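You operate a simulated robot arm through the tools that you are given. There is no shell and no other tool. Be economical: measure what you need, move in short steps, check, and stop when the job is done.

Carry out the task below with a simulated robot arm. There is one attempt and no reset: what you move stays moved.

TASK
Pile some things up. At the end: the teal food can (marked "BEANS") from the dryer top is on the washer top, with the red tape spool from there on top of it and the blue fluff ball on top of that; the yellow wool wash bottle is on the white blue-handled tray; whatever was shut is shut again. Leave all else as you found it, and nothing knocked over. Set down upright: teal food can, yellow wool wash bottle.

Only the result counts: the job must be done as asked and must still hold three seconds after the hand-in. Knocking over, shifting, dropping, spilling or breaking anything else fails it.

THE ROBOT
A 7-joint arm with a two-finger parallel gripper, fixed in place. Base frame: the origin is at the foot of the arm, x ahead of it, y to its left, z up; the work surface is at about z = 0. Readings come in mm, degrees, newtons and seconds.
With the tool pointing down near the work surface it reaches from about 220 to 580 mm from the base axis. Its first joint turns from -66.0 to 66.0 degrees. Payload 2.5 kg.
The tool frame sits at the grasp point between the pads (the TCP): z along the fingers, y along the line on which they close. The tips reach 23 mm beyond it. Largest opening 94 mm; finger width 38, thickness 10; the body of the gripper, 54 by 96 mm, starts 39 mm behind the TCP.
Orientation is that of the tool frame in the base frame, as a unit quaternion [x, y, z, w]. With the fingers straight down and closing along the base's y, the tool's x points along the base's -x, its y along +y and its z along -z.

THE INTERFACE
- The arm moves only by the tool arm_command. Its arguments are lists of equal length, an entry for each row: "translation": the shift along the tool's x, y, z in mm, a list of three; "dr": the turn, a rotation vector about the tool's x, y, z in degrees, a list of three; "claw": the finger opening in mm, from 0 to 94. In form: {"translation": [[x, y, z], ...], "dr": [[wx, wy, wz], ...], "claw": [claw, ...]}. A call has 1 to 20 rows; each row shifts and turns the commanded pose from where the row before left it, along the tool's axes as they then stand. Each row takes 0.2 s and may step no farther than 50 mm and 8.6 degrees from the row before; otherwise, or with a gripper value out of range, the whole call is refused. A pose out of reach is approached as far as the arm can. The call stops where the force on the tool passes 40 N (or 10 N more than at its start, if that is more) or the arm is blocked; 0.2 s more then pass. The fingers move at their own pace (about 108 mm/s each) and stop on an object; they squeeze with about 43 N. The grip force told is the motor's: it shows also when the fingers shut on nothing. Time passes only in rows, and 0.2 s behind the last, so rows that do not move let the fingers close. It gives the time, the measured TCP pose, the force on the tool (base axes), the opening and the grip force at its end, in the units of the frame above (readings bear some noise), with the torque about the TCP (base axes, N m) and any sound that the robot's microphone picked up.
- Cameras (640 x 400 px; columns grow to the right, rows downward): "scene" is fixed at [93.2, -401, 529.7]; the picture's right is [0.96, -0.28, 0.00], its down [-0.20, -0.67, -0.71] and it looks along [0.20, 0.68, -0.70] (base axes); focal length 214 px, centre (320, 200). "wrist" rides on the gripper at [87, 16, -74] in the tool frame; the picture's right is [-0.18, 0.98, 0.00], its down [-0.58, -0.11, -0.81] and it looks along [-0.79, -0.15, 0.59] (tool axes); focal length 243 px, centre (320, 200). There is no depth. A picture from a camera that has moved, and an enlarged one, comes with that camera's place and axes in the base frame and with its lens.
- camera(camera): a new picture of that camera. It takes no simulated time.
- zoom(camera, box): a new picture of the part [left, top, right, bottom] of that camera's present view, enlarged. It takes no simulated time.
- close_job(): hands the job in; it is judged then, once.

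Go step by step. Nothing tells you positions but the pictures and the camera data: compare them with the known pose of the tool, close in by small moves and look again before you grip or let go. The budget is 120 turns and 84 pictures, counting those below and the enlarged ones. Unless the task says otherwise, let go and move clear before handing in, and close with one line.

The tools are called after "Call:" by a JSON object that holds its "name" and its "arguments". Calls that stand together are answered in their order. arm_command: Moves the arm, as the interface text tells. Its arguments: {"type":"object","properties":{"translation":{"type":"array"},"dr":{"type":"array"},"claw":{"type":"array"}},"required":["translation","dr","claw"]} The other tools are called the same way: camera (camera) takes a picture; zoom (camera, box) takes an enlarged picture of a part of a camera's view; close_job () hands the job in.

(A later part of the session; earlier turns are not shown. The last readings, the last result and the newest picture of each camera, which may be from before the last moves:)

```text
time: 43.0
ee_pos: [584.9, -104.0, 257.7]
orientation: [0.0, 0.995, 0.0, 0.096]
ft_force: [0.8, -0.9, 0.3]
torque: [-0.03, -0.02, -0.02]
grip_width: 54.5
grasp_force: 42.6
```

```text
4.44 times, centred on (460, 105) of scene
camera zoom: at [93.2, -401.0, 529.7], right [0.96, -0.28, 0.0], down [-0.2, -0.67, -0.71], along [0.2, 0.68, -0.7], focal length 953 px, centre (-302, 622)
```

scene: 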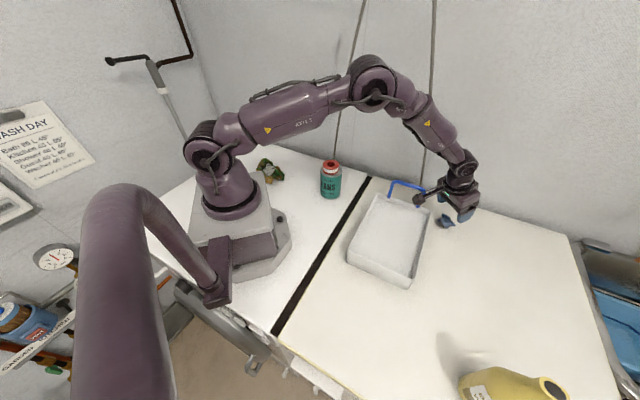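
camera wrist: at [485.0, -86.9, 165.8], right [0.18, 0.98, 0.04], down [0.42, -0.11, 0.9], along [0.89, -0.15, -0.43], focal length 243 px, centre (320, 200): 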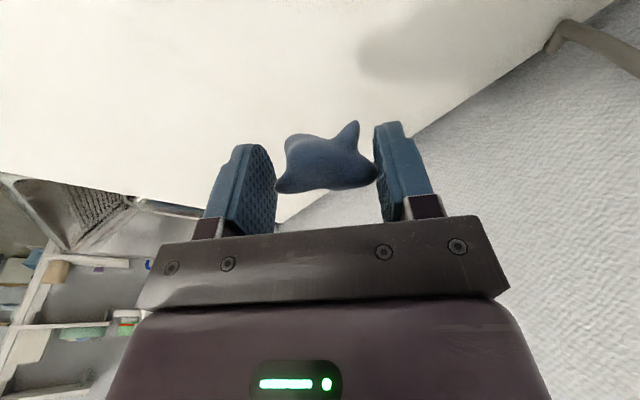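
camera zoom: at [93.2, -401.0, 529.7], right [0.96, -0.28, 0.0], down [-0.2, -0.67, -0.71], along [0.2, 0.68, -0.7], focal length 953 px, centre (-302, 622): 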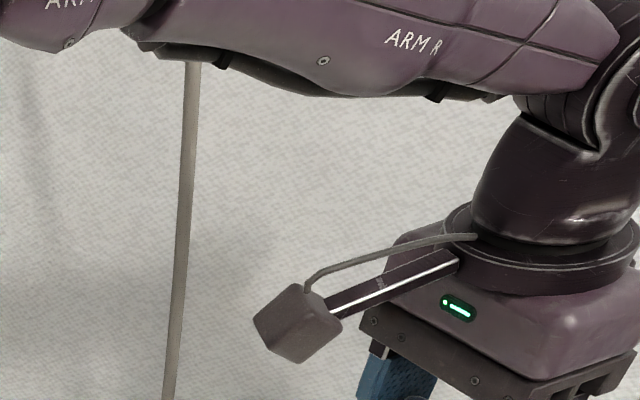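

The fluff's feet point down about ±20 mm around its centre, which suits the 50 mm spool top. Keeping the same tilt, I'll carry it level to above the pile at about (285,139).

Call:
{"name": "arm_command", "arguments": {"translation": [[10, 9, -2], [24, 20, -4.7], [32.6, 27, -6.3], [32.6, 27, -6.3], [32.6, 27, -6.3], [32.6, 27, -6.3], [32.6, 27, -6.3], [32.6, 27, -6.3], [32.6, 26, -6.3], [24, 18, -4.7], [8.4, 8, -1.8], [0, 0, 0]], "dr": [[0, 0, 0], [0, 0, 0], [0, 0, 0], [0, 0, 0], [0, 0, 0], [0, 0, 0], [0, 0, 0], [0, 0, 0], [0, 0, 0], [0, 0, 0], [0, 0, 0], [0, 0, 0]], "claw": [0, 0, 0, 0, 0, 0, 0, 0, 0, 0, 0, 0]}}

Call:
{"name": "camera", "arguments": {"camera": "wrist"}}

Call:
{"name": "zoom", "arguments": {"camera": "scene", "box": [270, 80, 390, 200]}}

```text
time: 45.6
ee_pos: [284.3, 140.2, 254.6]
orientation: [0.0, 0.995, 0.0, 0.097]
ft_force: [0.3, -0.1, -0.8]
torque: [-0.01, 0.0, -0.04]
grip_width: 54.1
grasp_force: 43.4
```

```text
42 pictures are left
camera wrist: at [185.0, 156.5, 312.2], right [0.18, 0.98, 0.03], down [0.42, -0.11, 0.9], along [0.89, -0.15, -0.43], focal length 243 px, centre (320, 200)
```

wrist: 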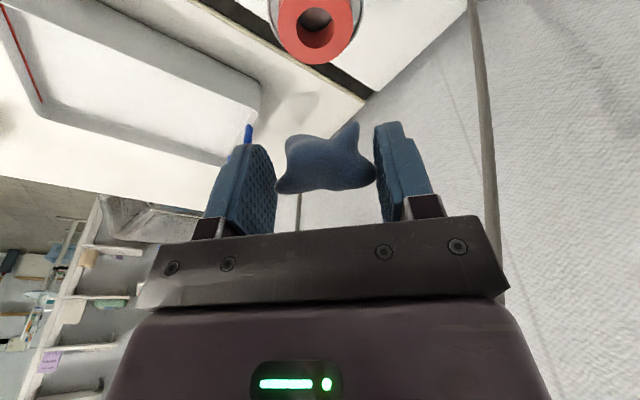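

```text
3.33 times, centred on (330, 140) of scene
camera zoom: at [93.2, -401.0, 529.7], right [0.96, -0.28, 0.0], down [-0.2, -0.67, -0.71], along [0.2, 0.68, -0.7], focal length 715 px, centre (287, 400)
```

zoom: 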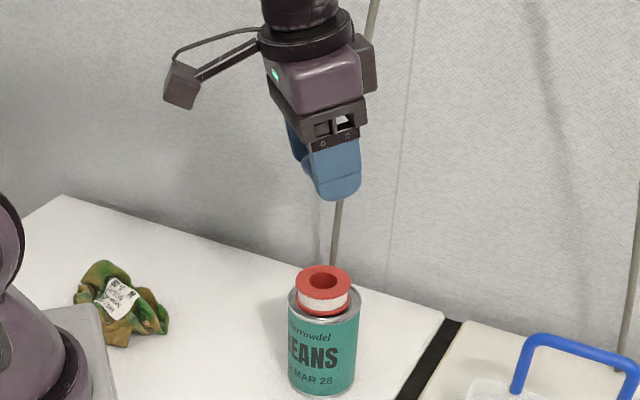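

Now lowering to about 12 mm above the spool top, then checking alignment.

Call:
{"name": "arm_command", "arguments": {"translation": [[4, 0, 20], [4.8, 0, 25], [4.8, 0, 25], [2, -0.5, 12.5], [0, 0, 0]], "dr": [[0, 0, 0], [0, 0, 0], [0, 0, 0], [0, 0, 0], [0, 0, 0]], "claw": [0, 0, 0, 0, 0]}}

Call:
{"name": "zoom", "arguments": {"camera": "wrist", "box": [220, 60, 440, 220]}}

Call:
{"name": "zoom", "arguments": {"camera": "scene", "box": [290, 130, 370, 190]}}

```text
time: 46.8
ee_pos: [287.1, 138.6, 172.1]
orientation: [0.001, 0.995, 0.0, 0.097]
ft_force: [0.3, 0.6, -0.5]
torque: [0.01, -0.04, 0.0]
grip_width: 54.4
grasp_force: 43.2
```

```text
2.50 times, centred on (330, 140) of wrist
camera zoom: at [186.7, 155.1, 228.3], right [0.18, 0.98, 0.04], down [0.42, -0.11, 0.9], along [0.89, -0.15, -0.43], focal length 606 px, centre (295, 350)
```

zoom: 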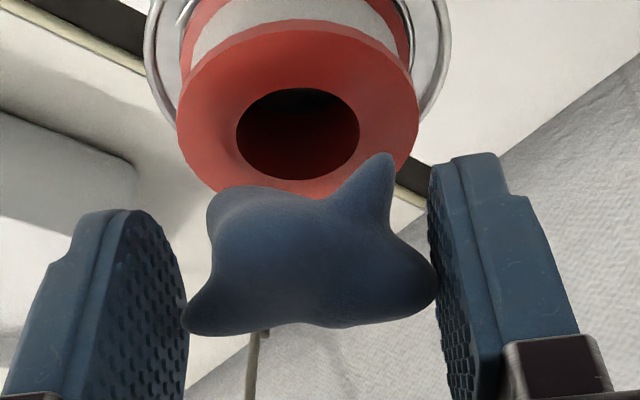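

```text
6.67 times, centred on (330, 160) of scene
camera zoom: at [93.2, -401.0, 529.7], right [0.96, -0.28, 0.0], down [-0.2, -0.67, -0.71], along [0.2, 0.68, -0.7], focal length 1430 px, centre (253, 467)
```

zoom: 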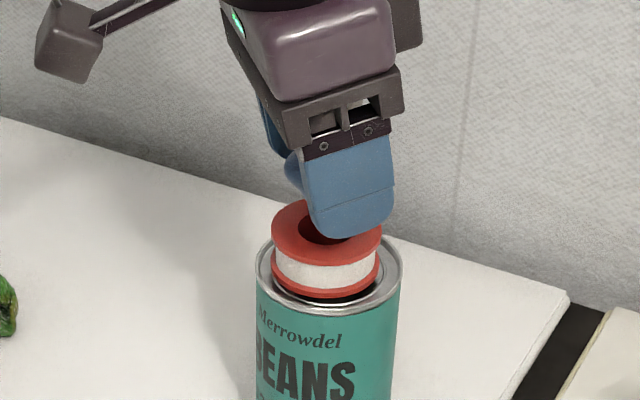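

It's aligned within a couple of mm. I'll creep down to contact, expected near TCP z 156.

Call:
{"name": "arm_command", "arguments": {"translation": [[2, 0, 2], [1, 0, 5], [0.8, 0, 4], [0.2, 0, 1], [0.2, 0, 1], [0, 0, 0]], "dr": [[0, 0, 0], [0, 0, 0], [0, 0, 0], [0, 0, 0], [0, 0, 0], [0, 0, 0]], "claw": [0, 0, 0, 0, 0, 0]}}

Call:
{"name": "zoom", "arguments": {"camera": "wrist", "box": [220, 60, 440, 220]}}

Call:
{"name": "zoom", "arguments": {"camera": "scene", "box": [290, 130, 370, 190]}}

```text
time: 48.2
ee_pos: [284.4, 139.2, 158.0]
orientation: [0.0, 0.995, -0.001, 0.096]
ft_force: [-0.6, 0.4, 2.5]
torque: [0.01, 0.0, 0.0]
grip_width: 54.4
grasp_force: 43.3
```

```text
2.50 times, centred on (330, 140) of wrist
camera zoom: at [184.9, 155.8, 215.0], right [0.18, 0.98, 0.04], down [0.42, -0.11, 0.9], along [0.89, -0.15, -0.43], focal length 606 px, centre (295, 350)
```

zoom: 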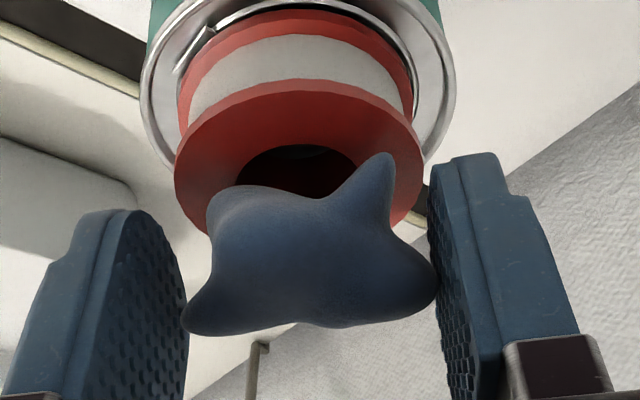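

```text
6.67 times, centred on (330, 160) of scene
camera zoom: at [93.2, -401.0, 529.7], right [0.96, -0.28, 0.0], down [-0.2, -0.67, -0.71], along [0.2, 0.68, -0.7], focal length 1430 px, centre (253, 467)
```

zoom: 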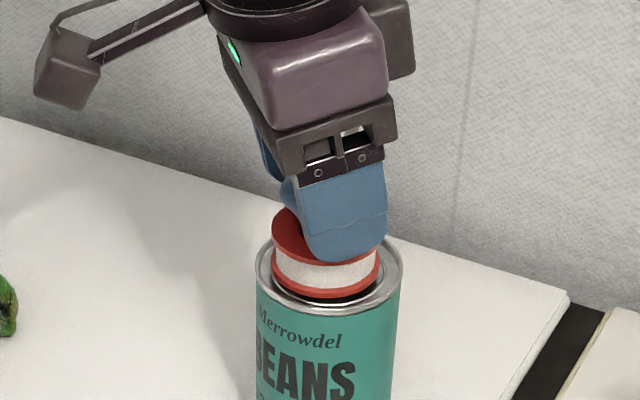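

Contact is very light. I'll lift 1 mm, shift 2 mm toward the base to centre over the hole, and lower again.

Call:
{"name": "arm_command", "arguments": {"translation": [[0, 0, -1.5], [2, 0.7, 0], [0, 0, 1.5], [0.2, 0, 1], [0, 0, 0]], "dr": [[0, 0, 0], [0, 0, 0], [0, 0, 0], [0, 0, 0], [0, 0, 0]], "claw": [0, 0, 0, 0, 0]}}

```text
time: 49.4
ee_pos: [283.0, 140.3, 157.0]
orientation: [0.001, 0.995, 0.001, 0.097]
ft_force: [-3.4, 0.1, 19.0]
torque: [0.03, -0.06, 0.01]
grip_width: 54.4
grasp_force: 42.9
```

Solid contact now. I'll ease off half a mm and open gently, without moving up yet.

Call:
{"name": "arm_command", "arguments": {"translation": [[-0.1, 0, -0.6], [0, 0, 0], [0, 0, 0], [0, 0, 0], [0, 0, 0], [0, 0, 0]], "dr": [[0, 0, 0], [0, 0, 0], [0, 0, 0], [0, 0, 0], [0, 0, 0], [0, 0, 0]], "claw": [0, 55, 57, 60, 66, 74]}}

Call:
{"name": "zoom", "arguments": {"camera": "wrist", "box": [220, 60, 440, 220]}}

```text
time: 50.8
ee_pos: [282.4, 140.2, 157.7]
orientation: [-0.001, 0.995, 0.0, 0.096]
ft_force: [0.6, -0.5, -0.4]
torque: [0.01, 0.02, 0.0]
grip_width: 74.0
grasp_force: 0.2
```

```text
2.50 times, centred on (330, 140) of wrist
camera zoom: at [182.9, 156.6, 214.3], right [0.18, 0.98, 0.04], down [0.42, -0.11, 0.9], along [0.89, -0.15, -0.43], focal length 606 px, centre (295, 350)
```

zoom: 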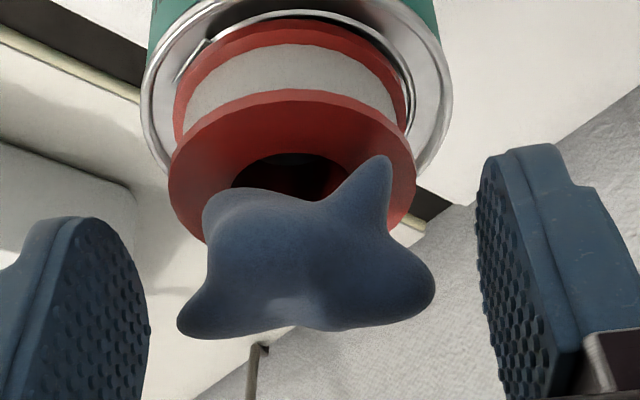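

It rests on the spool by itself. I'll rise straight up and clear, then view the pile.

Call:
{"name": "arm_command", "arguments": {"translation": [[0, 0, 0], [-1, 0, -5], [-3, 0, -15], [-5.8, 0, -30], [-7.8, 0, -40], [0, 0, 0]], "dr": [[0, 0, 0], [0, 0, 0], [0, 0, 0], [0, 0, 0], [0, 0, 0], [0, 0, 0]], "claw": [86, 90, 90, 90, 90, 90]}}

Call:
{"name": "zoom", "arguments": {"camera": "scene", "box": [280, 120, 380, 205]}}

Call:
{"name": "camera", "arguments": {"camera": "wrist"}}

```text
time: 52.2
ee_pos: [281.2, 139.8, 249.2]
orientation: [0.0, 0.995, 0.0, 0.097]
ft_force: [0.1, 0.5, -0.6]
torque: [0.03, 0.01, 0.0]
grip_width: 89.9
grasp_force: 0.0
```

```text
4.71 times, centred on (330, 162) of scene
camera zoom: at [93.2, -401.0, 529.7], right [0.96, -0.28, 0.0], down [-0.2, -0.67, -0.71], along [0.2, 0.68, -0.7], focal length 1009 px, centre (273, 376)
```

zoom: 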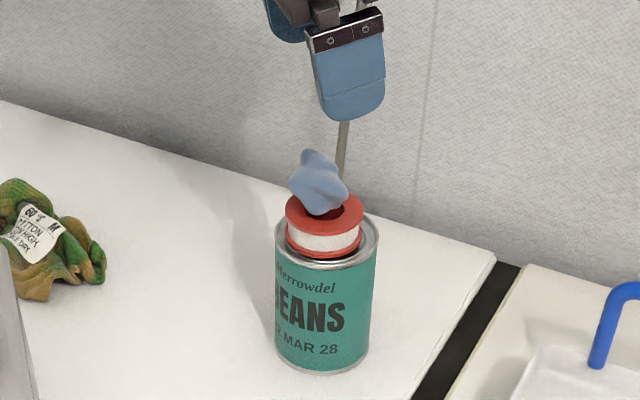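

```text
34 pictures are left
camera wrist: at [182.7, 156.2, 306.0], right [0.18, 0.98, 0.04], down [0.42, -0.11, 0.9], along [0.89, -0.15, -0.43], focal length 243 px, centre (320, 200)
```

wrist: 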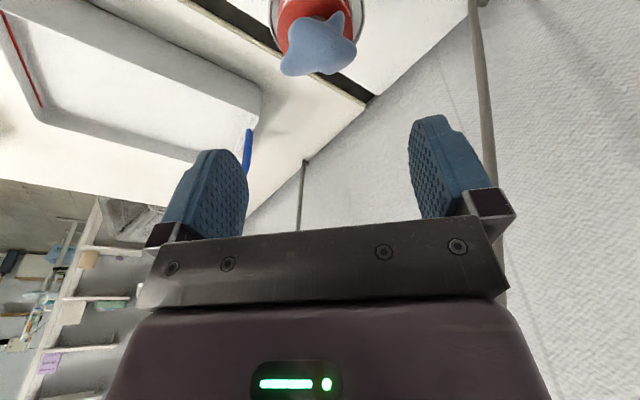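

The pile stands well. Next I'll return the tool to vertical and go toward the bottle at about (358,-443), staying high.

Call:
{"name": "arm_command", "arguments": {"translation": [[0, 0, -10], [0, 0, -30], [0, 0, -40], [-4, -45, 0], [-4, -45, 0], [-4, -45, 0], [-4, -45, 0], [-4, -45, 0], [-4, -45, 0], [-4, -45, 0], [-4, -45, 0], [-4, -45, 0], [-2, -30, 0], [0, -20, 0], [0, 0, 0]], "dr": [[0, 5.5, 0], [0, 5.5, 0], [0, 0, 0], [0, 0, 0], [0, 0, 0], [0, 0, 0], [0, 0, 0], [0, 0, 0], [0, 0, 0], [0, 0, 0], [0, 0, 0], [0, 0, 0], [0, 0, 0], [0, 0, 0], [0, 0, 0]], "claw": [90, 90, 90, 90, 90, 90, 90, 90, 90, 90, 90, 90, 90, 90, 90]}}

Call:
{"name": "camera", "arguments": {"camera": "wrist"}}

Call:
{"name": "camera", "arguments": {"camera": "scene"}}

```text
time: 55.4
ee_pos: [314.8, -314.3, 329.6]
orientation: [0.0, 1.0, 0.0, 0.0]
ft_force: [0.6, -0.3, 0.5]
torque: [0.02, -0.02, -0.01]
grip_width: 89.9
grasp_force: 0.0
```

```text
33 pictures are left
camera wrist: at [228.3, -298.6, 403.7], right [0.18, 0.98, 0.0], down [0.58, -0.11, 0.81], along [0.79, -0.15, -0.59], focal length 243 px, centre (320, 200)
```

wrist: 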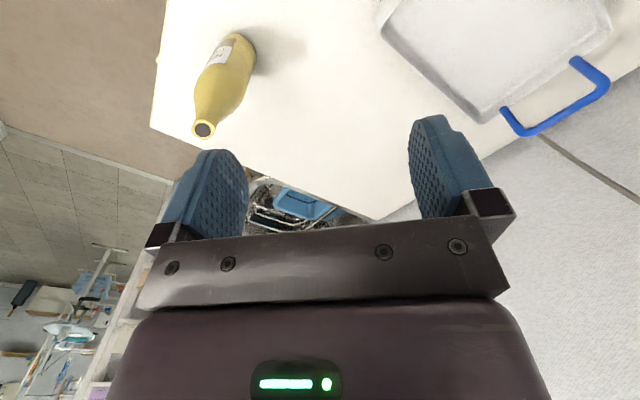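

```text
32 pictures are left
```

scene: 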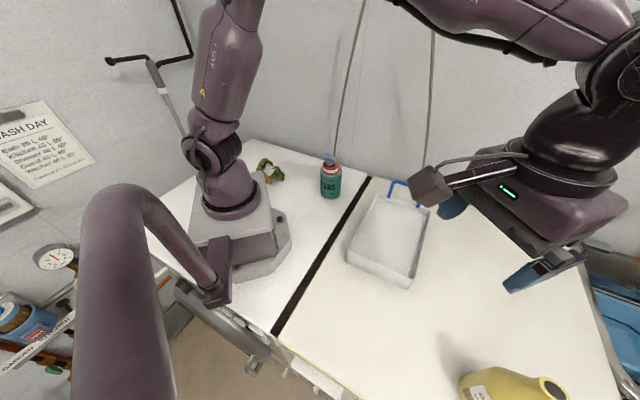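

The bottle is upright at about (373,-459), roughly 182 tall with a mouth about 27 mm wide. That's at the edge of reach, so I'll move above its neck and look closer.

Call:
{"name": "arm_command", "arguments": {"translation": [[-12, -33, 0], [-12, -33, 10], [-12, -33, 20], [-12, -33, 20], [-6, -8, 10], [0, 0, 0]], "dr": [[0, 0, 0], [0, 0, 0], [0, 0, 0], [0, 0, 0], [0, 0, 0], [0, 0, 0]], "claw": [80, 80, 80, 80, 80, 80]}}

Call:
{"name": "camera", "arguments": {"camera": "wrist"}}

Call:
{"name": "zoom", "arguments": {"camera": "scene", "box": [440, 280, 600, 400]}}

```text
time: 56.8
ee_pos: [368.3, -455.8, 269.6]
orientation: [0.0, 1.0, 0.0, 0.0]
ft_force: [0.8, 0.5, -0.5]
torque: [0.01, -0.02, 0.02]
grip_width: 79.9
grasp_force: 0.0
```

```text
31 pictures are left
camera wrist: at [282.5, -439.1, 343.0], right [0.18, 0.98, 0.0], down [0.58, -0.11, 0.81], along [0.79, -0.15, -0.59], focal length 243 px, centre (320, 200)
```

wrist: 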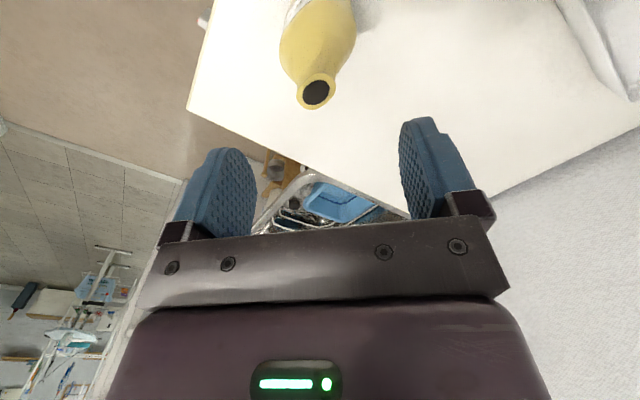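

```text
3.33 times, centred on (520, 340) of scene
camera zoom: at [93.2, -401.0, 529.7], right [0.96, -0.28, 0.0], down [-0.2, -0.67, -0.71], along [0.2, 0.68, -0.7], focal length 715 px, centre (-347, -267)
```

zoom: 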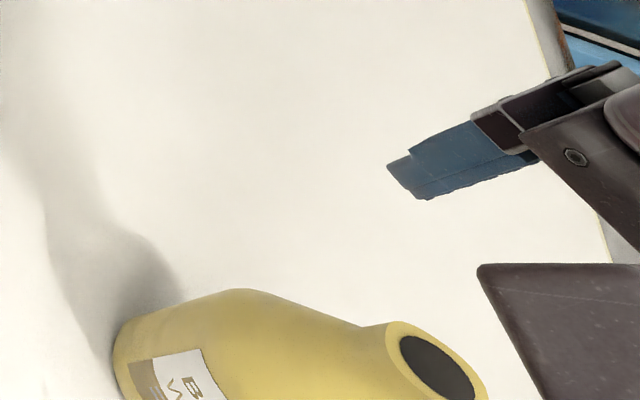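

The neck is about 25 mm wide, spanning z 163–182 at (373,-458.5). I'll centre on it and lower to z 215 first, checking that the reach holds.

Call:
{"name": "arm_command", "arguments": {"translation": [[-4, -2.7, 25], [0, 0, 30], [0, 0, 0]], "dr": [[0, 0, 0], [0, 0, 0], [0, 0, 0]], "claw": [65, 65, 65]}}

Call:
{"name": "camera", "arguments": {"camera": "wrist"}}

Call:
{"name": "zoom", "arguments": {"camera": "scene", "box": [440, 280, 600, 400]}}

```text
time: 57.6
ee_pos: [373.6, -457.8, 213.8]
orientation: [0.0, 1.0, 0.0, 0.0]
ft_force: [-0.2, -0.5, 0.8]
torque: [-0.03, 0.0, -0.04]
grip_width: 65.0
grasp_force: 0.0
```

```text
29 pictures are left
camera wrist: at [287.1, -440.9, 288.8], right [0.18, 0.98, 0.0], down [0.58, -0.11, 0.81], along [0.79, -0.15, -0.59], focal length 243 px, centre (320, 200)
```

wrist: 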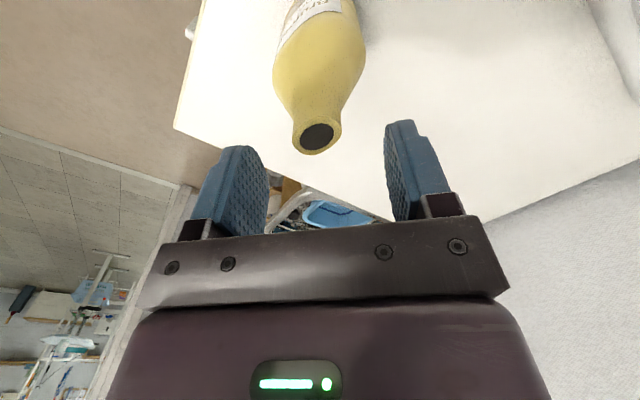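

```text
3.33 times, centred on (520, 340) of scene
camera zoom: at [93.2, -401.0, 529.7], right [0.96, -0.28, 0.0], down [-0.2, -0.67, -0.71], along [0.2, 0.68, -0.7], focal length 715 px, centre (-347, -267)
```

zoom: 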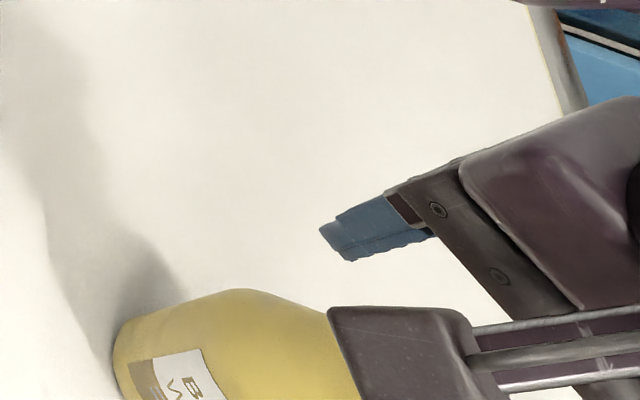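

The lip is about z 176 at (377,-459). I'll nudge there and descend to TCP z 179 so the tips stop at the bottom of the neck, then close.

Call:
{"name": "arm_command", "arguments": {"translation": [[-3, -1.3, 12], [0, 0, 15], [0, 0, 8], [0, 0, 0]], "dr": [[0, 0, 0], [0, 0, 0], [0, 0, 0], [0, 0, 0]], "claw": [65, 65, 65, 65]}}

Call:
{"name": "zoom", "arguments": {"camera": "wrist", "box": [180, 60, 460, 240]}}

```text
time: 58.6
ee_pos: [376.3, -459.3, 179.0]
orientation: [0.0, 1.0, 0.001, 0.0]
ft_force: [0.2, -0.2, 0.1]
torque: [0.0, -0.03, 0.04]
grip_width: 65.1
grasp_force: 0.1
```

```text
2.22 times, centred on (320, 150) of wrist
camera zoom: at [289.7, -442.6, 253.4], right [0.18, 0.98, 0.0], down [0.58, -0.11, 0.81], along [0.79, -0.15, -0.59], focal length 539 px, centre (320, 311)
```

zoom: 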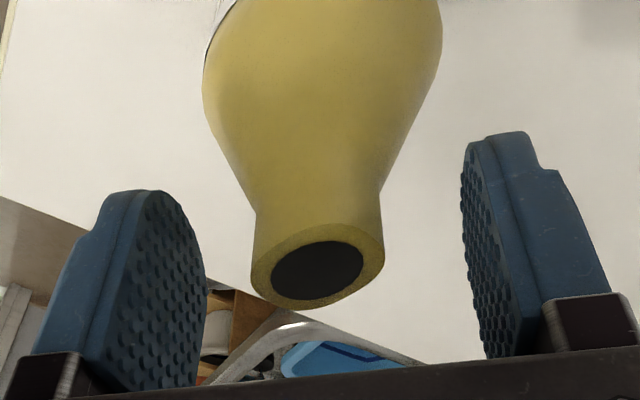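

The neck is between the pads with the tips at its base. Closing now.

Call:
{"name": "arm_command", "arguments": {"translation": [[0, 0, 0], [0, 0, 0], [0, 0, 0], [0, 0, 0]], "dr": [[0, 0, 0], [0, 0, 0], [0, 0, 0], [0, 0, 0]], "claw": [0, 0, 0, 0]}}

Call:
{"name": "arm_command", "arguments": {"translation": [[0, 0, -2], [0, 0, -2], [0, 0, -2], [0, 0, -2], [0, 0, -2], [0, 0, 0]], "dr": [[0, 0, 0], [0, 0, 0], [0, 0, 0], [0, 0, 0], [0, 0, 0], [0, 0, 0]], "claw": [0, 0, 0, 0, 0, 0]}}

Call:
{"name": "camera", "arguments": {"camera": "wrist"}}

```text
time: 59.6
ee_pos: [375.8, -459.1, 179.3]
orientation: [0.001, 1.0, -0.001, 0.0]
ft_force: [0.1, -0.7, -0.2]
torque: [-0.05, -0.04, -0.02]
grip_width: 30.2
grasp_force: 43.6
```

```text
time: 61.0
ee_pos: [377.4, -459.0, 188.2]
orientation: [0.0, 1.0, 0.0, 0.0]
ft_force: [0.0, -0.5, -6.2]
torque: [0.02, -0.01, -0.02]
grip_width: 28.6
grasp_force: 43.1
```

```text
26 pictures are left
camera wrist: at [290.0, -442.7, 263.4], right [0.18, 0.98, 0.0], down [0.58, -0.11, 0.81], along [0.79, -0.15, -0.59], focal length 243 px, centre (320, 200)
```

wrist: 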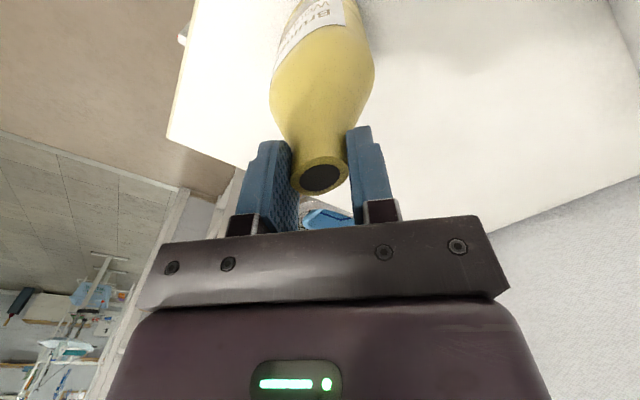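

About 6 N is on the tool and the width settled to 28.6, so it may have slipped slightly before holding. I'll lift slowly a bit more and check.

Call:
{"name": "arm_command", "arguments": {"translation": [[0, 0, -1], [0, 0, -2], [0, 0, -2], [0, 0, -3], [0, 0, -3], [0, 0, -3], [0, 0, 0]], "dr": [[0, 0, 0], [0, 0, 0], [0, 0, 0], [0, 0, 0], [0, 0, 0], [0, 0, 0], [0, 0, 0]], "claw": [0, 0, 0, 0, 0, 0, 0]}}

Call:
{"name": "camera", "arguments": {"camera": "wrist"}}

Call:
{"name": "camera", "arguments": {"camera": "scene"}}

```text
time: 62.6
ee_pos: [375.9, -460.0, 202.4]
orientation: [0.0, 1.0, 0.001, 0.0]
ft_force: [-0.4, -0.4, -6.7]
torque: [0.01, -0.02, -0.01]
grip_width: 28.9
grasp_force: 42.9
```

```text
25 pictures are left
camera wrist: at [289.7, -442.6, 277.7], right [0.18, 0.98, 0.0], down [0.58, -0.11, 0.81], along [0.79, -0.15, -0.59], focal length 243 px, centre (320, 200)
```

wrist: 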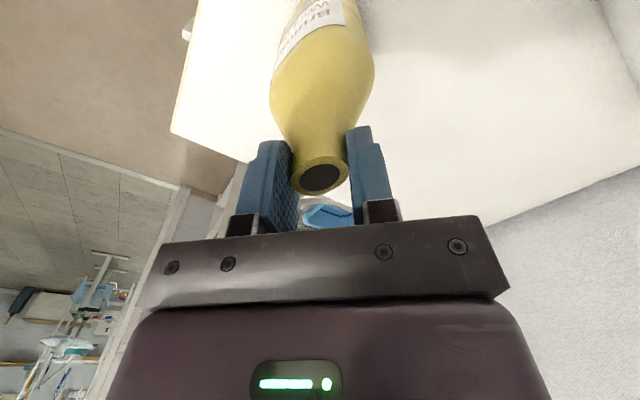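

```text
24 pictures are left
```

scene: 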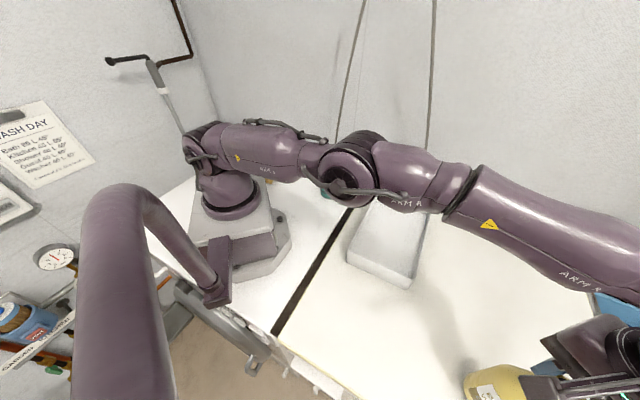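

No further slip; the bottle hangs upright. I'll lift it further and carry it toward the tray centre (390,-102).

Call:
{"name": "arm_command", "arguments": {"translation": [[0, 0, -4], [0, 0, -8], [0, 0, -12], [0, 0, -15], [0, 0, -15], [0, 0, -15], [0, 0, -10], [0, 0, -5], [0, 0, 0]], "dr": [[0, 0, 0], [0, 0, 0], [0, 0, 0], [0, 0, 0], [0, 0, 0], [0, 0, 0], [0, 0, 0], [0, 0, 0], [0, 0, 0]], "claw": [0, 0, 0, 0, 0, 0, 0, 0, 0]}}

Call:
{"name": "arm_command", "arguments": {"translation": [[0, 5, 0], [0, 10, 0], [-1, 17, 0], [-1, 22, 0], [-1, 24, 0], [-1, 24, 0], [-1, 24, 0], [-1, 24, 0], [-1, 24, 0], [-1, 24, 0], [-1, 24, 0], [-1, 24, 0], [-1, 24, 0], [-1, 24, 0], [-1, 22, 0], [-1, 17, 0], [0, 12, 0], [0, 8, 0], [0, 4, 0], [0, 0, 0]], "dr": [[0, 0, 0], [0, 0, 0], [0, 0, 0], [0, 0, 0], [0, 0, 0], [0, 0, 0], [0, 0, 0], [0, 0, 0], [0, 0, 0], [0, 0, 0], [0, 0, 0], [0, 0, 0], [0, 0, 0], [0, 0, 0], [0, 0, 0], [0, 0, 0], [0, 0, 0], [0, 0, 0], [0, 0, 0], [0, 0, 0]], "claw": [0, 0, 0, 0, 0, 0, 0, 0, 0, 0, 0, 0, 0, 0, 0, 0, 0, 0, 0, 0]}}

Call:
{"name": "camera", "arguments": {"camera": "scene"}}

Call:
{"name": "camera", "arguments": {"camera": "wrist"}}

```text
time: 64.6
ee_pos: [370.1, -453.4, 284.6]
orientation: [-0.001, 1.0, 0.0, 0.0]
ft_force: [0.0, 0.3, -6.7]
torque: [0.01, 0.02, 0.01]
grip_width: 28.5
grasp_force: 42.9
out of reach, approached as far as the arm can: row 6, 8
```

```text
time: 68.8
ee_pos: [528.9, -207.2, 338.9]
orientation: [0.0, 1.0, 0.0, -0.001]
ft_force: [0.3, 0.8, -5.9]
torque: [0.04, -0.01, -0.02]
grip_width: 28.8
grasp_force: 43.6
out of reach, approached as far as the arm can: row 1, 2, 3, 4, 5, 6, 7, 8, 9, 10, 11, 12, 13, 14, 15, 16, 17, 18
```

```text
23 pictures are left
```

scene: 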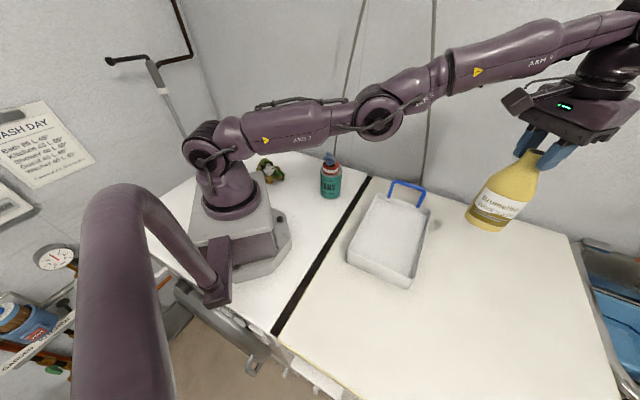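

```text
22 pictures are left
camera wrist: at [442.3, -190.8, 413.4], right [0.18, 0.98, 0.0], down [0.58, -0.11, 0.81], along [0.79, -0.15, -0.59], focal length 243 px, centre (320, 200)
```

wrist: 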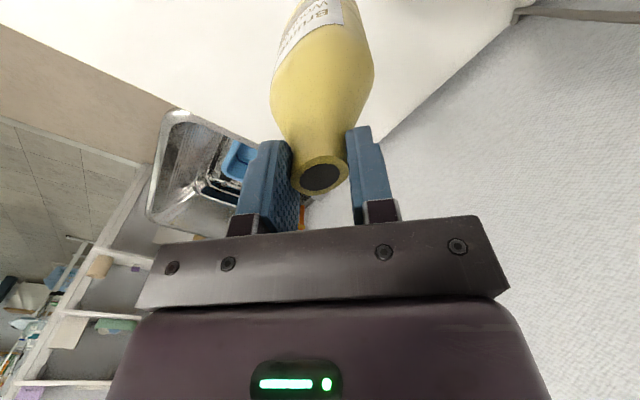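

The first pose went out of reach at that height and the arm slid along its limit, but the bottle is still held upright, now at (529,-207,339), clear of everything. I'll move inward toward the tray in moderate steps.

Call:
{"name": "arm_command", "arguments": {"translation": [[6, 4, 0], [12, 9, 3], [18, 13, 6], [18, 13, 6], [0, 0, 0]], "dr": [[0, 0, 0], [0, 0, 0], [0, 0, 0], [0, 0, 0], [0, 0, 0]], "claw": [0, 0, 0, 0, 0]}}

```text
time: 70.0
ee_pos: [532.0, -195.3, 344.5]
orientation: [0.0, 1.0, 0.0, 0.0]
ft_force: [0.4, 0.5, -6.0]
torque: [-0.02, -0.05, -0.01]
grip_width: 28.2
grasp_force: 42.9
out of reach, approached as far as the arm can: row 1, 2, 3, 4
```

The arm seems stuck stretched straight, where it cannot pull inward. Below the bottle is empty dryer top, so I'll move straight down a little to bend it out of that state.

Call:
{"name": "arm_command", "arguments": {"translation": [[0, 0, 5], [0, 0, 8], [0, 0, 8], [0, 0, 0]], "dr": [[0, 0, 0], [0, 0, 0], [0, 0, 0], [0, 0, 0]], "claw": [0, 0, 0, 0]}}

```text
time: 71.0
ee_pos: [537.8, -197.9, 326.0]
orientation: [-0.001, 1.0, 0.0, -0.001]
ft_force: [0.2, 0.6, -5.7]
torque: [-0.01, 0.01, 0.0]
grip_width: 28.3
grasp_force: 42.9
out of reach, approached as far as the arm can: row 2
```

Downward works. I'll go down a bit more, then inward gently.

Call:
{"name": "arm_command", "arguments": {"translation": [[0, 0, 8], [0, 0, 10], [0, 0, 10], [2, 0, 8], [4, 0, 4], [8, 0, 0], [8, 0, 0], [0, 0, 0]], "dr": [[0, 0, 0], [0, 0, 0], [0, 0, 0], [0, 0, 0], [0, 0, 0], [0, 0, 0], [0, 0, 0], [0, 0, 0]], "claw": [0, 0, 0, 0, 0, 0, 0, 0]}}

```text
time: 72.8
ee_pos: [543.1, -207.6, 293.4]
orientation: [0.0, 1.0, 0.0, -0.002]
ft_force: [-0.8, -0.2, -5.9]
torque: [0.01, -0.01, 0.0]
grip_width: 28.4
grasp_force: 42.7
out of reach, approached as far as the arm can: row 1, 3, 4, 5, 6, 7
```

It's still on the reach limit. It was fine at z 200 earlier, and the top below is empty, so I'll go down further to z about 225.

Call:
{"name": "arm_command", "arguments": {"translation": [[0, 0, 10], [0, 0, 12], [0, 0, 15], [0, 0, 15], [0, 0, 12], [0, 0, 5], [0, 0, 0]], "dr": [[0, 0, 0], [0, 0, 0], [0, 0, 0], [0, 0, 0], [0, 0, 0], [0, 0, 0], [0, 0, 0]], "claw": [0, 0, 0, 0, 0, 0, 0]}}

Call:
{"name": "camera", "arguments": {"camera": "scene"}}

```text
time: 74.4
ee_pos: [555.3, -213.1, 226.2]
orientation: [0.0, 1.0, 0.0, 0.0]
ft_force: [-0.2, -0.4, -5.8]
torque: [-0.01, 0.0, 0.04]
grip_width: 28.4
grasp_force: 43.1
out of reach, approached as far as the arm can: row 2, 3, 5
```

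```text
21 pictures are left
```

scene: 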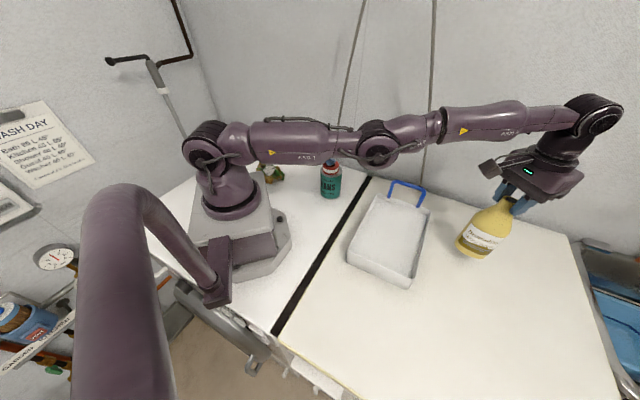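

The elbow looks straight. I'll test a small radial inward step now that the arm has come down.

Call:
{"name": "arm_command", "arguments": {"translation": [[2.3, 0.9, 0], [4.7, 1.8, 0], [4.7, 1.8, 0], [4.7, 1.8, 0], [0, 0, 0]], "dr": [[0, 0, 0], [0, 0, 0], [0, 0, 0], [0, 0, 0], [0, 0, 0]], "claw": [0, 0, 0, 0, 0]}}

```text
time: 75.6
ee_pos: [554.9, -213.2, 227.4]
orientation: [0.0, 1.0, 0.0, -0.001]
ft_force: [0.4, 0.2, -6.0]
torque: [-0.02, 0.0, -0.02]
grip_width: 28.3
grasp_force: 42.9
out of reach, approached as far as the arm can: row 1, 2, 3, 4
```

That direction is still stuck. I'll go down 25 mm (the bottle bottom stays about 18 mm up) with slight inward motion, where there is more reach slack.

Call:
{"name": "arm_command", "arguments": {"translation": [[0, 0, 5], [0, 0, 5], [0, 0, 5], [1, 0.4, 5], [2, 0.8, 5], [3, 1, 0], [4, 1.5, 0], [4, 1.5, 0], [0, 0, 0]], "dr": [[0, 0, 0], [0, 0, 0], [0, 0, 0], [0, 0, 0], [0, 0, 0], [0, 0, 0], [0, 0, 0], [0, 0, 0], [0, 0, 0]], "claw": [0, 0, 0, 0, 0, 0, 0, 0, 0]}}

```text
time: 77.6
ee_pos: [557.8, -214.4, 203.6]
orientation: [0.0, 1.0, 0.0, 0.0]
ft_force: [0.0, 0.4, -6.2]
torque: [-0.04, 0.01, 0.02]
grip_width: 28.4
grasp_force: 43.3
out of reach, approached as far as the arm can: row 4, 6, 7, 8
```

The elbow is pinned straight. I'll try a tiny harmless 4° tool tilt toward the base together with inward motion, to make the elbow flex, then undo the tilt.

Call:
{"name": "arm_command", "arguments": {"translation": [[0, 0, 0], [0, 0, 0], [3, 1, 0], [4, 1.5, 0], [4, 1.5, 0], [0, 0, 0]], "dr": [[0, 2, 0], [0, 2, 0], [0, 0, 0], [0, 0, 0], [0, 0, 0], [0, 0, 0]], "claw": [0, 0, 0, 0, 0, 0]}}

```text
time: 79.0
ee_pos: [547.8, -210.7, 201.3]
orientation: [0.0, 0.999, 0.0, -0.035]
ft_force: [0.1, 0.0, -6.3]
torque: [-0.02, -0.05, 0.03]
grip_width: 28.5
grasp_force: 42.2
out of reach, approached as far as the arm can: row 1, 2, 4, 5
```

It moved 10 mm inward. I'll see whether inward motion now continues on its own.

Call:
{"name": "arm_command", "arguments": {"translation": [[4, 1.5, 0], [4, 1.5, 0], [4, 1.5, 0], [0, 0, 0]], "dr": [[0, 0, 0], [0, 0, 0], [0, 0, 0], [0, 0, 0]], "claw": [0, 0, 0, 0]}}

```text
time: 80.0
ee_pos: [547.2, -210.6, 201.9]
orientation: [0.0, 0.999, 0.0, -0.035]
ft_force: [0.3, -0.5, -6.7]
torque: [-0.07, -0.08, 0.0]
grip_width: 28.6
grasp_force: 43.1
out of reach, approached as far as the arm can: row 1, 2, 3
```

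It remains stuck. The safe way is to set the bottle down upright here on empty dryer top, free the arm, and regrip. I'll level the tool first.

Call:
{"name": "arm_command", "arguments": {"translation": [[0, 0, 0], [0, 0, 0], [0, 0, 0]], "dr": [[0, -2, 0], [0, -2, 0], [0, 0, 0]], "claw": [0, 0, 0]}}

Call:
{"name": "camera", "arguments": {"camera": "scene"}}

```text
time: 80.8
ee_pos: [557.7, -215.5, 203.1]
orientation: [0.0, 1.0, 0.0, -0.002]
ft_force: [0.0, 0.2, -6.2]
torque: [0.0, -0.02, 0.0]
grip_width: 28.5
grasp_force: 42.6
out of reach, approached as far as the arm can: row 1, 2
```

```text
20 pictures are left
```

scene: 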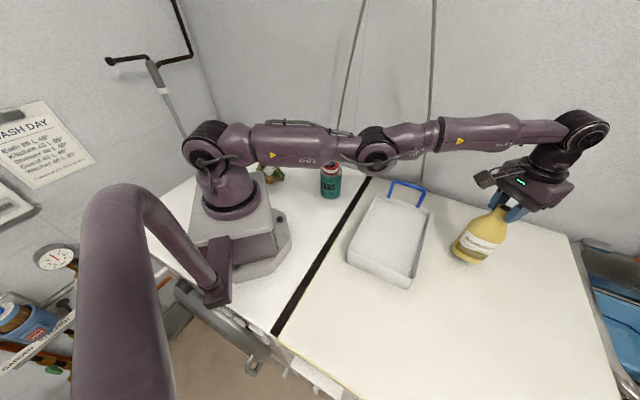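

The arm is level and the dryer top below is empty. Lowering until contact.

Call:
{"name": "arm_command", "arguments": {"translation": [[0, 0, 4], [0, 0, 5], [0, 0, 4], [0, 0, 2], [0, 0, 1], [0, 0, 0]], "dr": [[0, 0, 0], [0, 0, 0], [0, 0, 0], [0, 0, 0], [0, 0, 0], [0, 0, 0]], "claw": [0, 0, 0, 0, 0, 0]}}

Call:
{"name": "arm_command", "arguments": {"translation": [[0, 0, 1], [0, 0, 1], [0, 0, 0]], "dr": [[0, 0, 0], [0, 0, 0], [0, 0, 0]], "claw": [0, 0, 0]}}

```text
time: 82.2
ee_pos: [559.6, -214.3, 187.8]
orientation: [0.0, 1.0, 0.0, -0.001]
ft_force: [0.5, -0.7, -6.4]
torque: [0.02, 0.01, 0.01]
grip_width: 28.2
grasp_force: 43.0
```

```text
time: 83.0
ee_pos: [559.2, -215.4, 185.5]
orientation: [0.0, 1.0, 0.0, -0.001]
ft_force: [0.7, 0.9, -5.6]
torque: [0.01, 0.02, 0.03]
grip_width: 28.3
grasp_force: 43.3
```

No reach complaint this time, so the arm may have come off its limit. I'll test a small inward move before setting down.

Call:
{"name": "arm_command", "arguments": {"translation": [[2, 0.8, 0], [3, 1.2, 0], [3, 1.2, 0], [0, 0, 0]], "dr": [[0, 0, 0], [0, 0, 0], [0, 0, 0], [0, 0, 0]], "claw": [0, 0, 0, 0]}}

```text
time: 84.0
ee_pos: [559.3, -215.1, 185.6]
orientation: [0.0, 1.0, 0.0, 0.001]
ft_force: [0.8, -0.6, -6.4]
torque: [0.01, -0.01, -0.03]
grip_width: 28.3
grasp_force: 42.9
out of reach, approached as far as the arm can: row 1, 2, 3
```

Still pinned, so I'll continue down to contact.

Call:
{"name": "arm_command", "arguments": {"translation": [[0, 0, 1], [0, 0, 1], [0, 0, 1], [0, 0, 1], [0, 0, 0]], "dr": [[0, 0, 0], [0, 0, 0], [0, 0, 0], [0, 0, 0], [0, 0, 0]], "claw": [0, 0, 0, 0, 0]}}

```text
time: 85.2
ee_pos: [559.7, -215.2, 182.0]
orientation: [0.0, 1.0, 0.0, 0.0]
ft_force: [-2.4, 1.4, 1.1]
torque: [0.21, 0.61, -0.04]
grip_width: 28.6
grasp_force: 43.0
```

The bottle is touching the surface. I'll press 0.5 mm more, then open slowly and check it stands.

Call:
{"name": "arm_command", "arguments": {"translation": [[0, 0, 0.5], [0, 0, 0], [0, 0, 0], [0, 0, 0], [0, 0, 0]], "dr": [[0, 0, 0], [0, 0, 0], [0, 0, 0], [0, 0, 0], [0, 0, 0]], "claw": [0, 30, 34, 45, 60]}}

Call:
{"name": "camera", "arguments": {"camera": "wrist"}}

```text
time: 86.4
ee_pos: [558.5, -215.1, 181.5]
orientation: [0.0, 1.0, 0.0, -0.001]
ft_force: [0.0, -0.1, 0.0]
torque: [0.02, -0.02, 0.01]
grip_width: 60.2
grasp_force: 0.1
```

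```text
19 pictures are left
camera wrist: at [473.1, -198.5, 255.5], right [0.18, 0.98, 0.0], down [0.58, -0.11, 0.81], along [0.79, -0.15, -0.59], focal length 243 px, centre (320, 200)
```

wrist: 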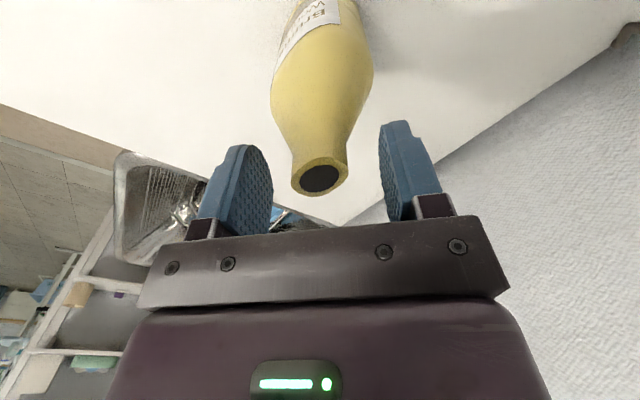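

The bottle stands upright at about (559,-215). I'll open wider and rise clear of it.

Call:
{"name": "arm_command", "arguments": {"translation": [[0, 0, 0], [0, 0, -5], [0, 0, -10], [0, 0, -15], [0, 0, -20], [0, 0, -20], [0, 0, -15], [0, 0, 0]], "dr": [[0, 0, 0], [0, 0, 0], [0, 0, 0], [0, 0, 0], [0, 0, 0], [0, 0, 0], [0, 0, 0], [0, 0, 0]], "claw": [80, 80, 80, 80, 80, 80, 80, 80]}}

Call:
{"name": "camera", "arguments": {"camera": "scene"}}

```text
time: 88.2
ee_pos: [549.9, -211.0, 263.9]
orientation: [0.0, 1.0, 0.001, -0.001]
ft_force: [0.0, -0.2, 0.4]
torque: [0.01, 0.0, 0.02]
grip_width: 79.9
grasp_force: 0.0
out of reach, approached as far as the arm can: row 5, 7
```

```text
18 pictures are left
```

scene: 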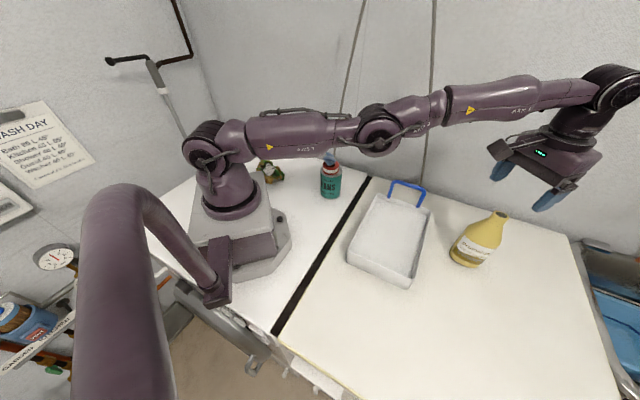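

The bottle stands and the hand is clear. Now I'll try a large single inward step to get the elbow bending.

Call:
{"name": "arm_command", "arguments": {"translation": [[44, 16, -10], [44, 16, -10], [0, 0, 0]], "dr": [[0, 0, 0], [0, 0, 0], [0, 0, 0]], "claw": [80, 80, 80]}}

```text
time: 89.0
ee_pos: [538.8, -209.9, 303.2]
orientation: [-0.001, 1.0, 0.0, 0.0]
ft_force: [0.6, -0.1, 0.4]
torque: [-0.03, 0.03, -0.02]
grip_width: 80.1
grasp_force: 0.0
out of reach, approached as far as the arm can: row 1, 2
```

I suspect the elbow is slightly over-straight. I'll command outward first to bring it to exactly straight, then pure downward steps to start the correct bend; there's ample room above the bottle.

Call:
{"name": "arm_command", "arguments": {"translation": [[-8, -3, 0], [-8, -3, 0], [-8, -3, 0], [0, 0, 15], [0, 0, 15], [0, 0, 15], [0, 0, 0]], "dr": [[0, 0, 0], [0, 0, 0], [0, 0, 0], [0, 0, 0], [0, 0, 0], [0, 0, 0], [0, 0, 0]], "claw": [80, 80, 80, 80, 80, 80, 80]}}

Call:
{"name": "arm_command", "arguments": {"translation": [[4, 1.5, 0], [4, 1.5, 0], [4, 1.5, 0], [0, 0, 0]], "dr": [[0, 0, 0], [0, 0, 0], [0, 0, 0], [0, 0, 0]], "claw": [80, 80, 80, 80]}}

```text
time: 90.6
ee_pos: [549.3, -213.5, 259.4]
orientation: [-0.001, 1.0, -0.001, 0.001]
ft_force: [-0.6, -0.1, 0.2]
torque: [0.01, 0.03, 0.0]
grip_width: 80.0
grasp_force: 0.1
out of reach, approached as far as the arm can: row 1, 2, 3, 5, 6
```

```text
time: 91.6
ee_pos: [550.7, -213.9, 259.8]
orientation: [0.0, 1.0, 0.0, 0.0]
ft_force: [0.0, 0.5, 0.4]
torque: [-0.02, -0.03, 0.0]
grip_width: 79.9
grasp_force: 0.2
out of reach, approached as far as the arm can: row 1, 2, 3
```

I'll go higher for room, then command the exact motion an elbow flex would give (inward, down and tilting toward the base together).

Call:
{"name": "arm_command", "arguments": {"translation": [[4, 1.5, -20], [4, 1.5, -20], [5, 2, -20], [5, 2, -20], [6, 2, -20], [6, 2, -20], [0, 0, 0]], "dr": [[0, 0, 0], [0, 0, 0], [0, 0, 0], [0, 0, 0], [0, 0, 0], [0, 0, 0], [0, 0, 0]], "claw": [80, 80, 80, 80, 80, 80, 80]}}

Call:
{"name": "arm_command", "arguments": {"translation": [[14, 5, 20], [15, 5, 19], [16, 5, 18], [17, 5, 17], [0, 0, 0]], "dr": [[0, 4, 0], [0, 4, 0], [0, 4, 0], [0, 4, 0], [0, 0, 0]], "claw": [80, 80, 80, 80, 80]}}

Call:
{"name": "camera", "arguments": {"camera": "scene"}}

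```text
time: 93.2
ee_pos: [518.7, -201.6, 377.3]
orientation: [0.001, 1.0, 0.0, 0.0]
ft_force: [0.5, -0.5, 0.0]
torque: [0.0, 0.01, -0.01]
grip_width: 80.0
grasp_force: 0.0
```

```text
time: 94.4
ee_pos: [450.8, -183.7, 312.9]
orientation: [0.0, 0.99, -0.001, -0.138]
ft_force: [-0.5, -0.3, 0.0]
torque: [-0.02, 0.02, 0.0]
grip_width: 80.2
grasp_force: 0.0
```

```text
17 pictures are left
```

scene: 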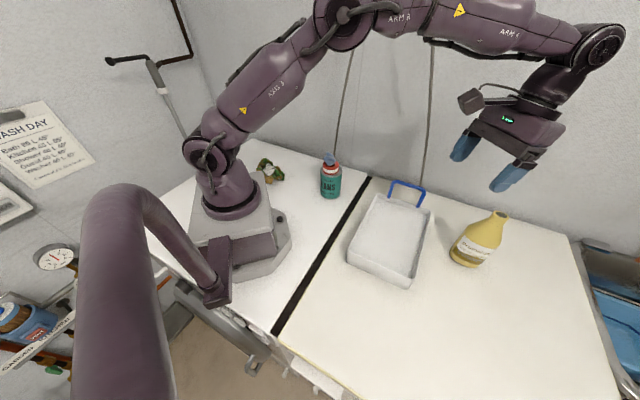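

The elbow now bends properly. I'll set the tool to a 12° outward tilt (for extra reach, no stretching) and move above the bottle.

Call:
{"name": "arm_command", "arguments": {"translation": [[0, 0, 0], [0, 0, 0], [0, 0, 0], [0, 0, 0], [-30, -10, 28], [-30, -10, 28], [-25, -8, 23], [0, 0, 0]], "dr": [[0, -7, 0], [0, -7, 0], [0, -7, 0], [0, -7, 0], [0, 0, 0], [0, 0, 0], [0, 0, 0], [0, 0, 0]], "claw": [65, 65, 65, 65, 65, 65, 65, 65]}}

Call:
{"name": "camera", "arguments": {"camera": "wrist"}}

```text
time: 96.2
ee_pos: [550.4, -209.2, 253.7]
orientation: [0.0, 0.995, 0.0, 0.104]
ft_force: [0.3, -0.1, 0.7]
torque: [-0.02, 0.02, -0.05]
grip_width: 65.0
grasp_force: 0.1
```

```text
16 pictures are left
camera wrist: at [450.0, -193.8, 309.1], right [0.18, 0.98, 0.04], down [0.4, -0.11, 0.91], along [0.9, -0.15, -0.41], focal length 243 px, centre (320, 200)
```

wrist: 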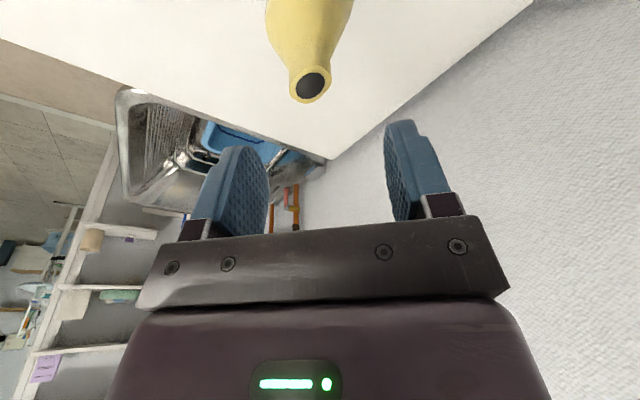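

The mouth is at about (561,-215,175), as expected. I'll descend most of the way and check.

Call:
{"name": "arm_command", "arguments": {"translation": [[2, -3, 20], [2, -2.8, 20], [1.6, 0, 15], [0, 0, 0]], "dr": [[0, 0, 0], [0, 0, 0], [0, 0, 0], [0, 0, 0]], "claw": [65, 65, 65, 65]}}

Call:
{"name": "zoom", "arguments": {"camera": "wrist", "box": [180, 60, 460, 240]}}

```text
time: 97.2
ee_pos: [555.5, -217.3, 199.2]
orientation: [0.0, 0.995, 0.0, 0.104]
ft_force: [0.5, 0.3, 0.2]
torque: [0.0, 0.03, -0.01]
grip_width: 64.7
grasp_force: 0.1
```

```text
2.22 times, centred on (320, 150) of wrist
camera zoom: at [455.5, -200.3, 253.7], right [0.18, 0.98, 0.04], down [0.4, -0.11, 0.91], along [0.9, -0.15, -0.41], focal length 539 px, centre (320, 311)
```

zoom: 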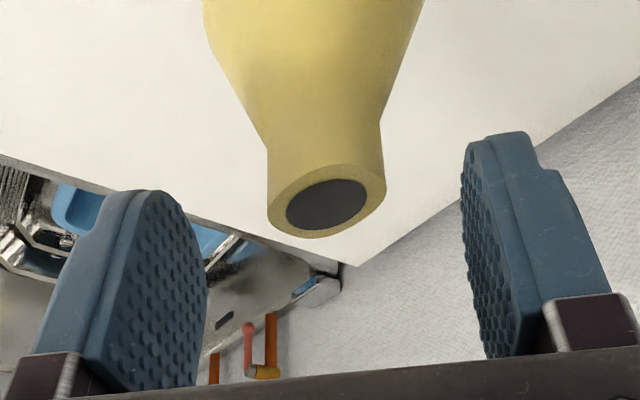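

It's well aligned. Final 15 mm down, then close.

Call:
{"name": "arm_command", "arguments": {"translation": [[-0.7, 0.5, 8], [-0.6, 0.5, 7.6], [0, 0, 0], [0, 0, 0], [0, 0, 0], [0, 0, 0]], "dr": [[0, 0, 0], [0, 0, 0], [0, 0, 0], [0, 0, 0], [0, 0, 0], [0, 0, 0]], "claw": [65, 65, 65, 0, 0, 0]}}

Call:
{"name": "zoom", "arguments": {"camera": "wrist", "box": [180, 60, 460, 240]}}

```text
time: 98.6
ee_pos: [560.5, -215.3, 184.5]
orientation: [0.0, 0.994, 0.0, 0.105]
ft_force: [1.1, -0.5, 1.1]
torque: [0.12, -0.17, -0.06]
grip_width: 28.3
grasp_force: 42.3
```

```text
2.22 times, centred on (320, 150) of wrist
camera zoom: at [460.5, -198.6, 238.7], right [0.18, 0.98, 0.04], down [0.4, -0.11, 0.91], along [0.9, -0.15, -0.41], focal length 539 px, centre (320, 311)
```

zoom: 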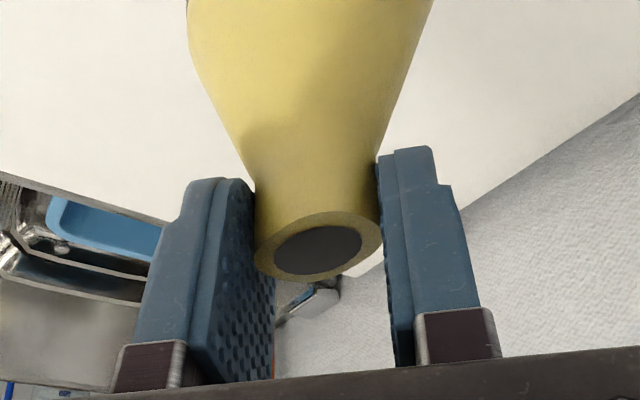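

The straight part of the neck is gripped. I'll lift 10 mm slowly, then move inward and up together to avoid stretching.

Call:
{"name": "arm_command", "arguments": {"translation": [[-0.2, 0, -1], [-0.4, 0, -2], [-0.4, 0, -2], [-0.6, 0, -3], [-0.6, 0, -3], [0, 0, 0]], "dr": [[0, 0, 0], [0, 0, 0], [0, 0, 0], [0, 0, 0], [0, 0, 0], [0, 0, 0]], "claw": [0, 0, 0, 0, 0, 0]}}

```text
time: 100.0
ee_pos: [560.8, -214.5, 195.6]
orientation: [0.0, 0.994, 0.0, 0.105]
ft_force: [0.3, 0.5, -5.8]
torque: [0.0, 0.0, 0.01]
grip_width: 28.2
grasp_force: 42.9
```

Lifted cleanly with 28.2 mm grip held. Now inward and up together.

Call:
{"name": "arm_command", "arguments": {"translation": [[1.8, 1, -3.5], [3.6, 2, -6.9], [3.6, 2, -6.9], [3.6, 2, -6.9], [3.6, 2, -6.9], [3.6, 2, -6.9], [3.6, 2, -6.9], [3.6, 2, -6.9], [3.6, 2, -6.9], [3.6, 2, -6.9], [1.8, 1, -3.5], [0, 0, 0]], "dr": [[0, 0, 0], [0, 0, 0], [0, 0, 0], [0, 0, 0], [0, 0, 0], [0, 0, 0], [0, 0, 0], [0, 0, 0], [0, 0, 0], [0, 0, 0], [0, 0, 0], [0, 0, 0]], "claw": [0, 0, 0, 0, 0, 0, 0, 0, 0, 0, 0, 0]}}

```text
time: 102.6
ee_pos: [511.0, -194.3, 254.5]
orientation: [0.0, 0.995, -0.001, 0.104]
ft_force: [0.0, -1.0, -6.9]
torque: [0.02, -0.04, 0.01]
grip_width: 28.3
grasp_force: 43.5
```

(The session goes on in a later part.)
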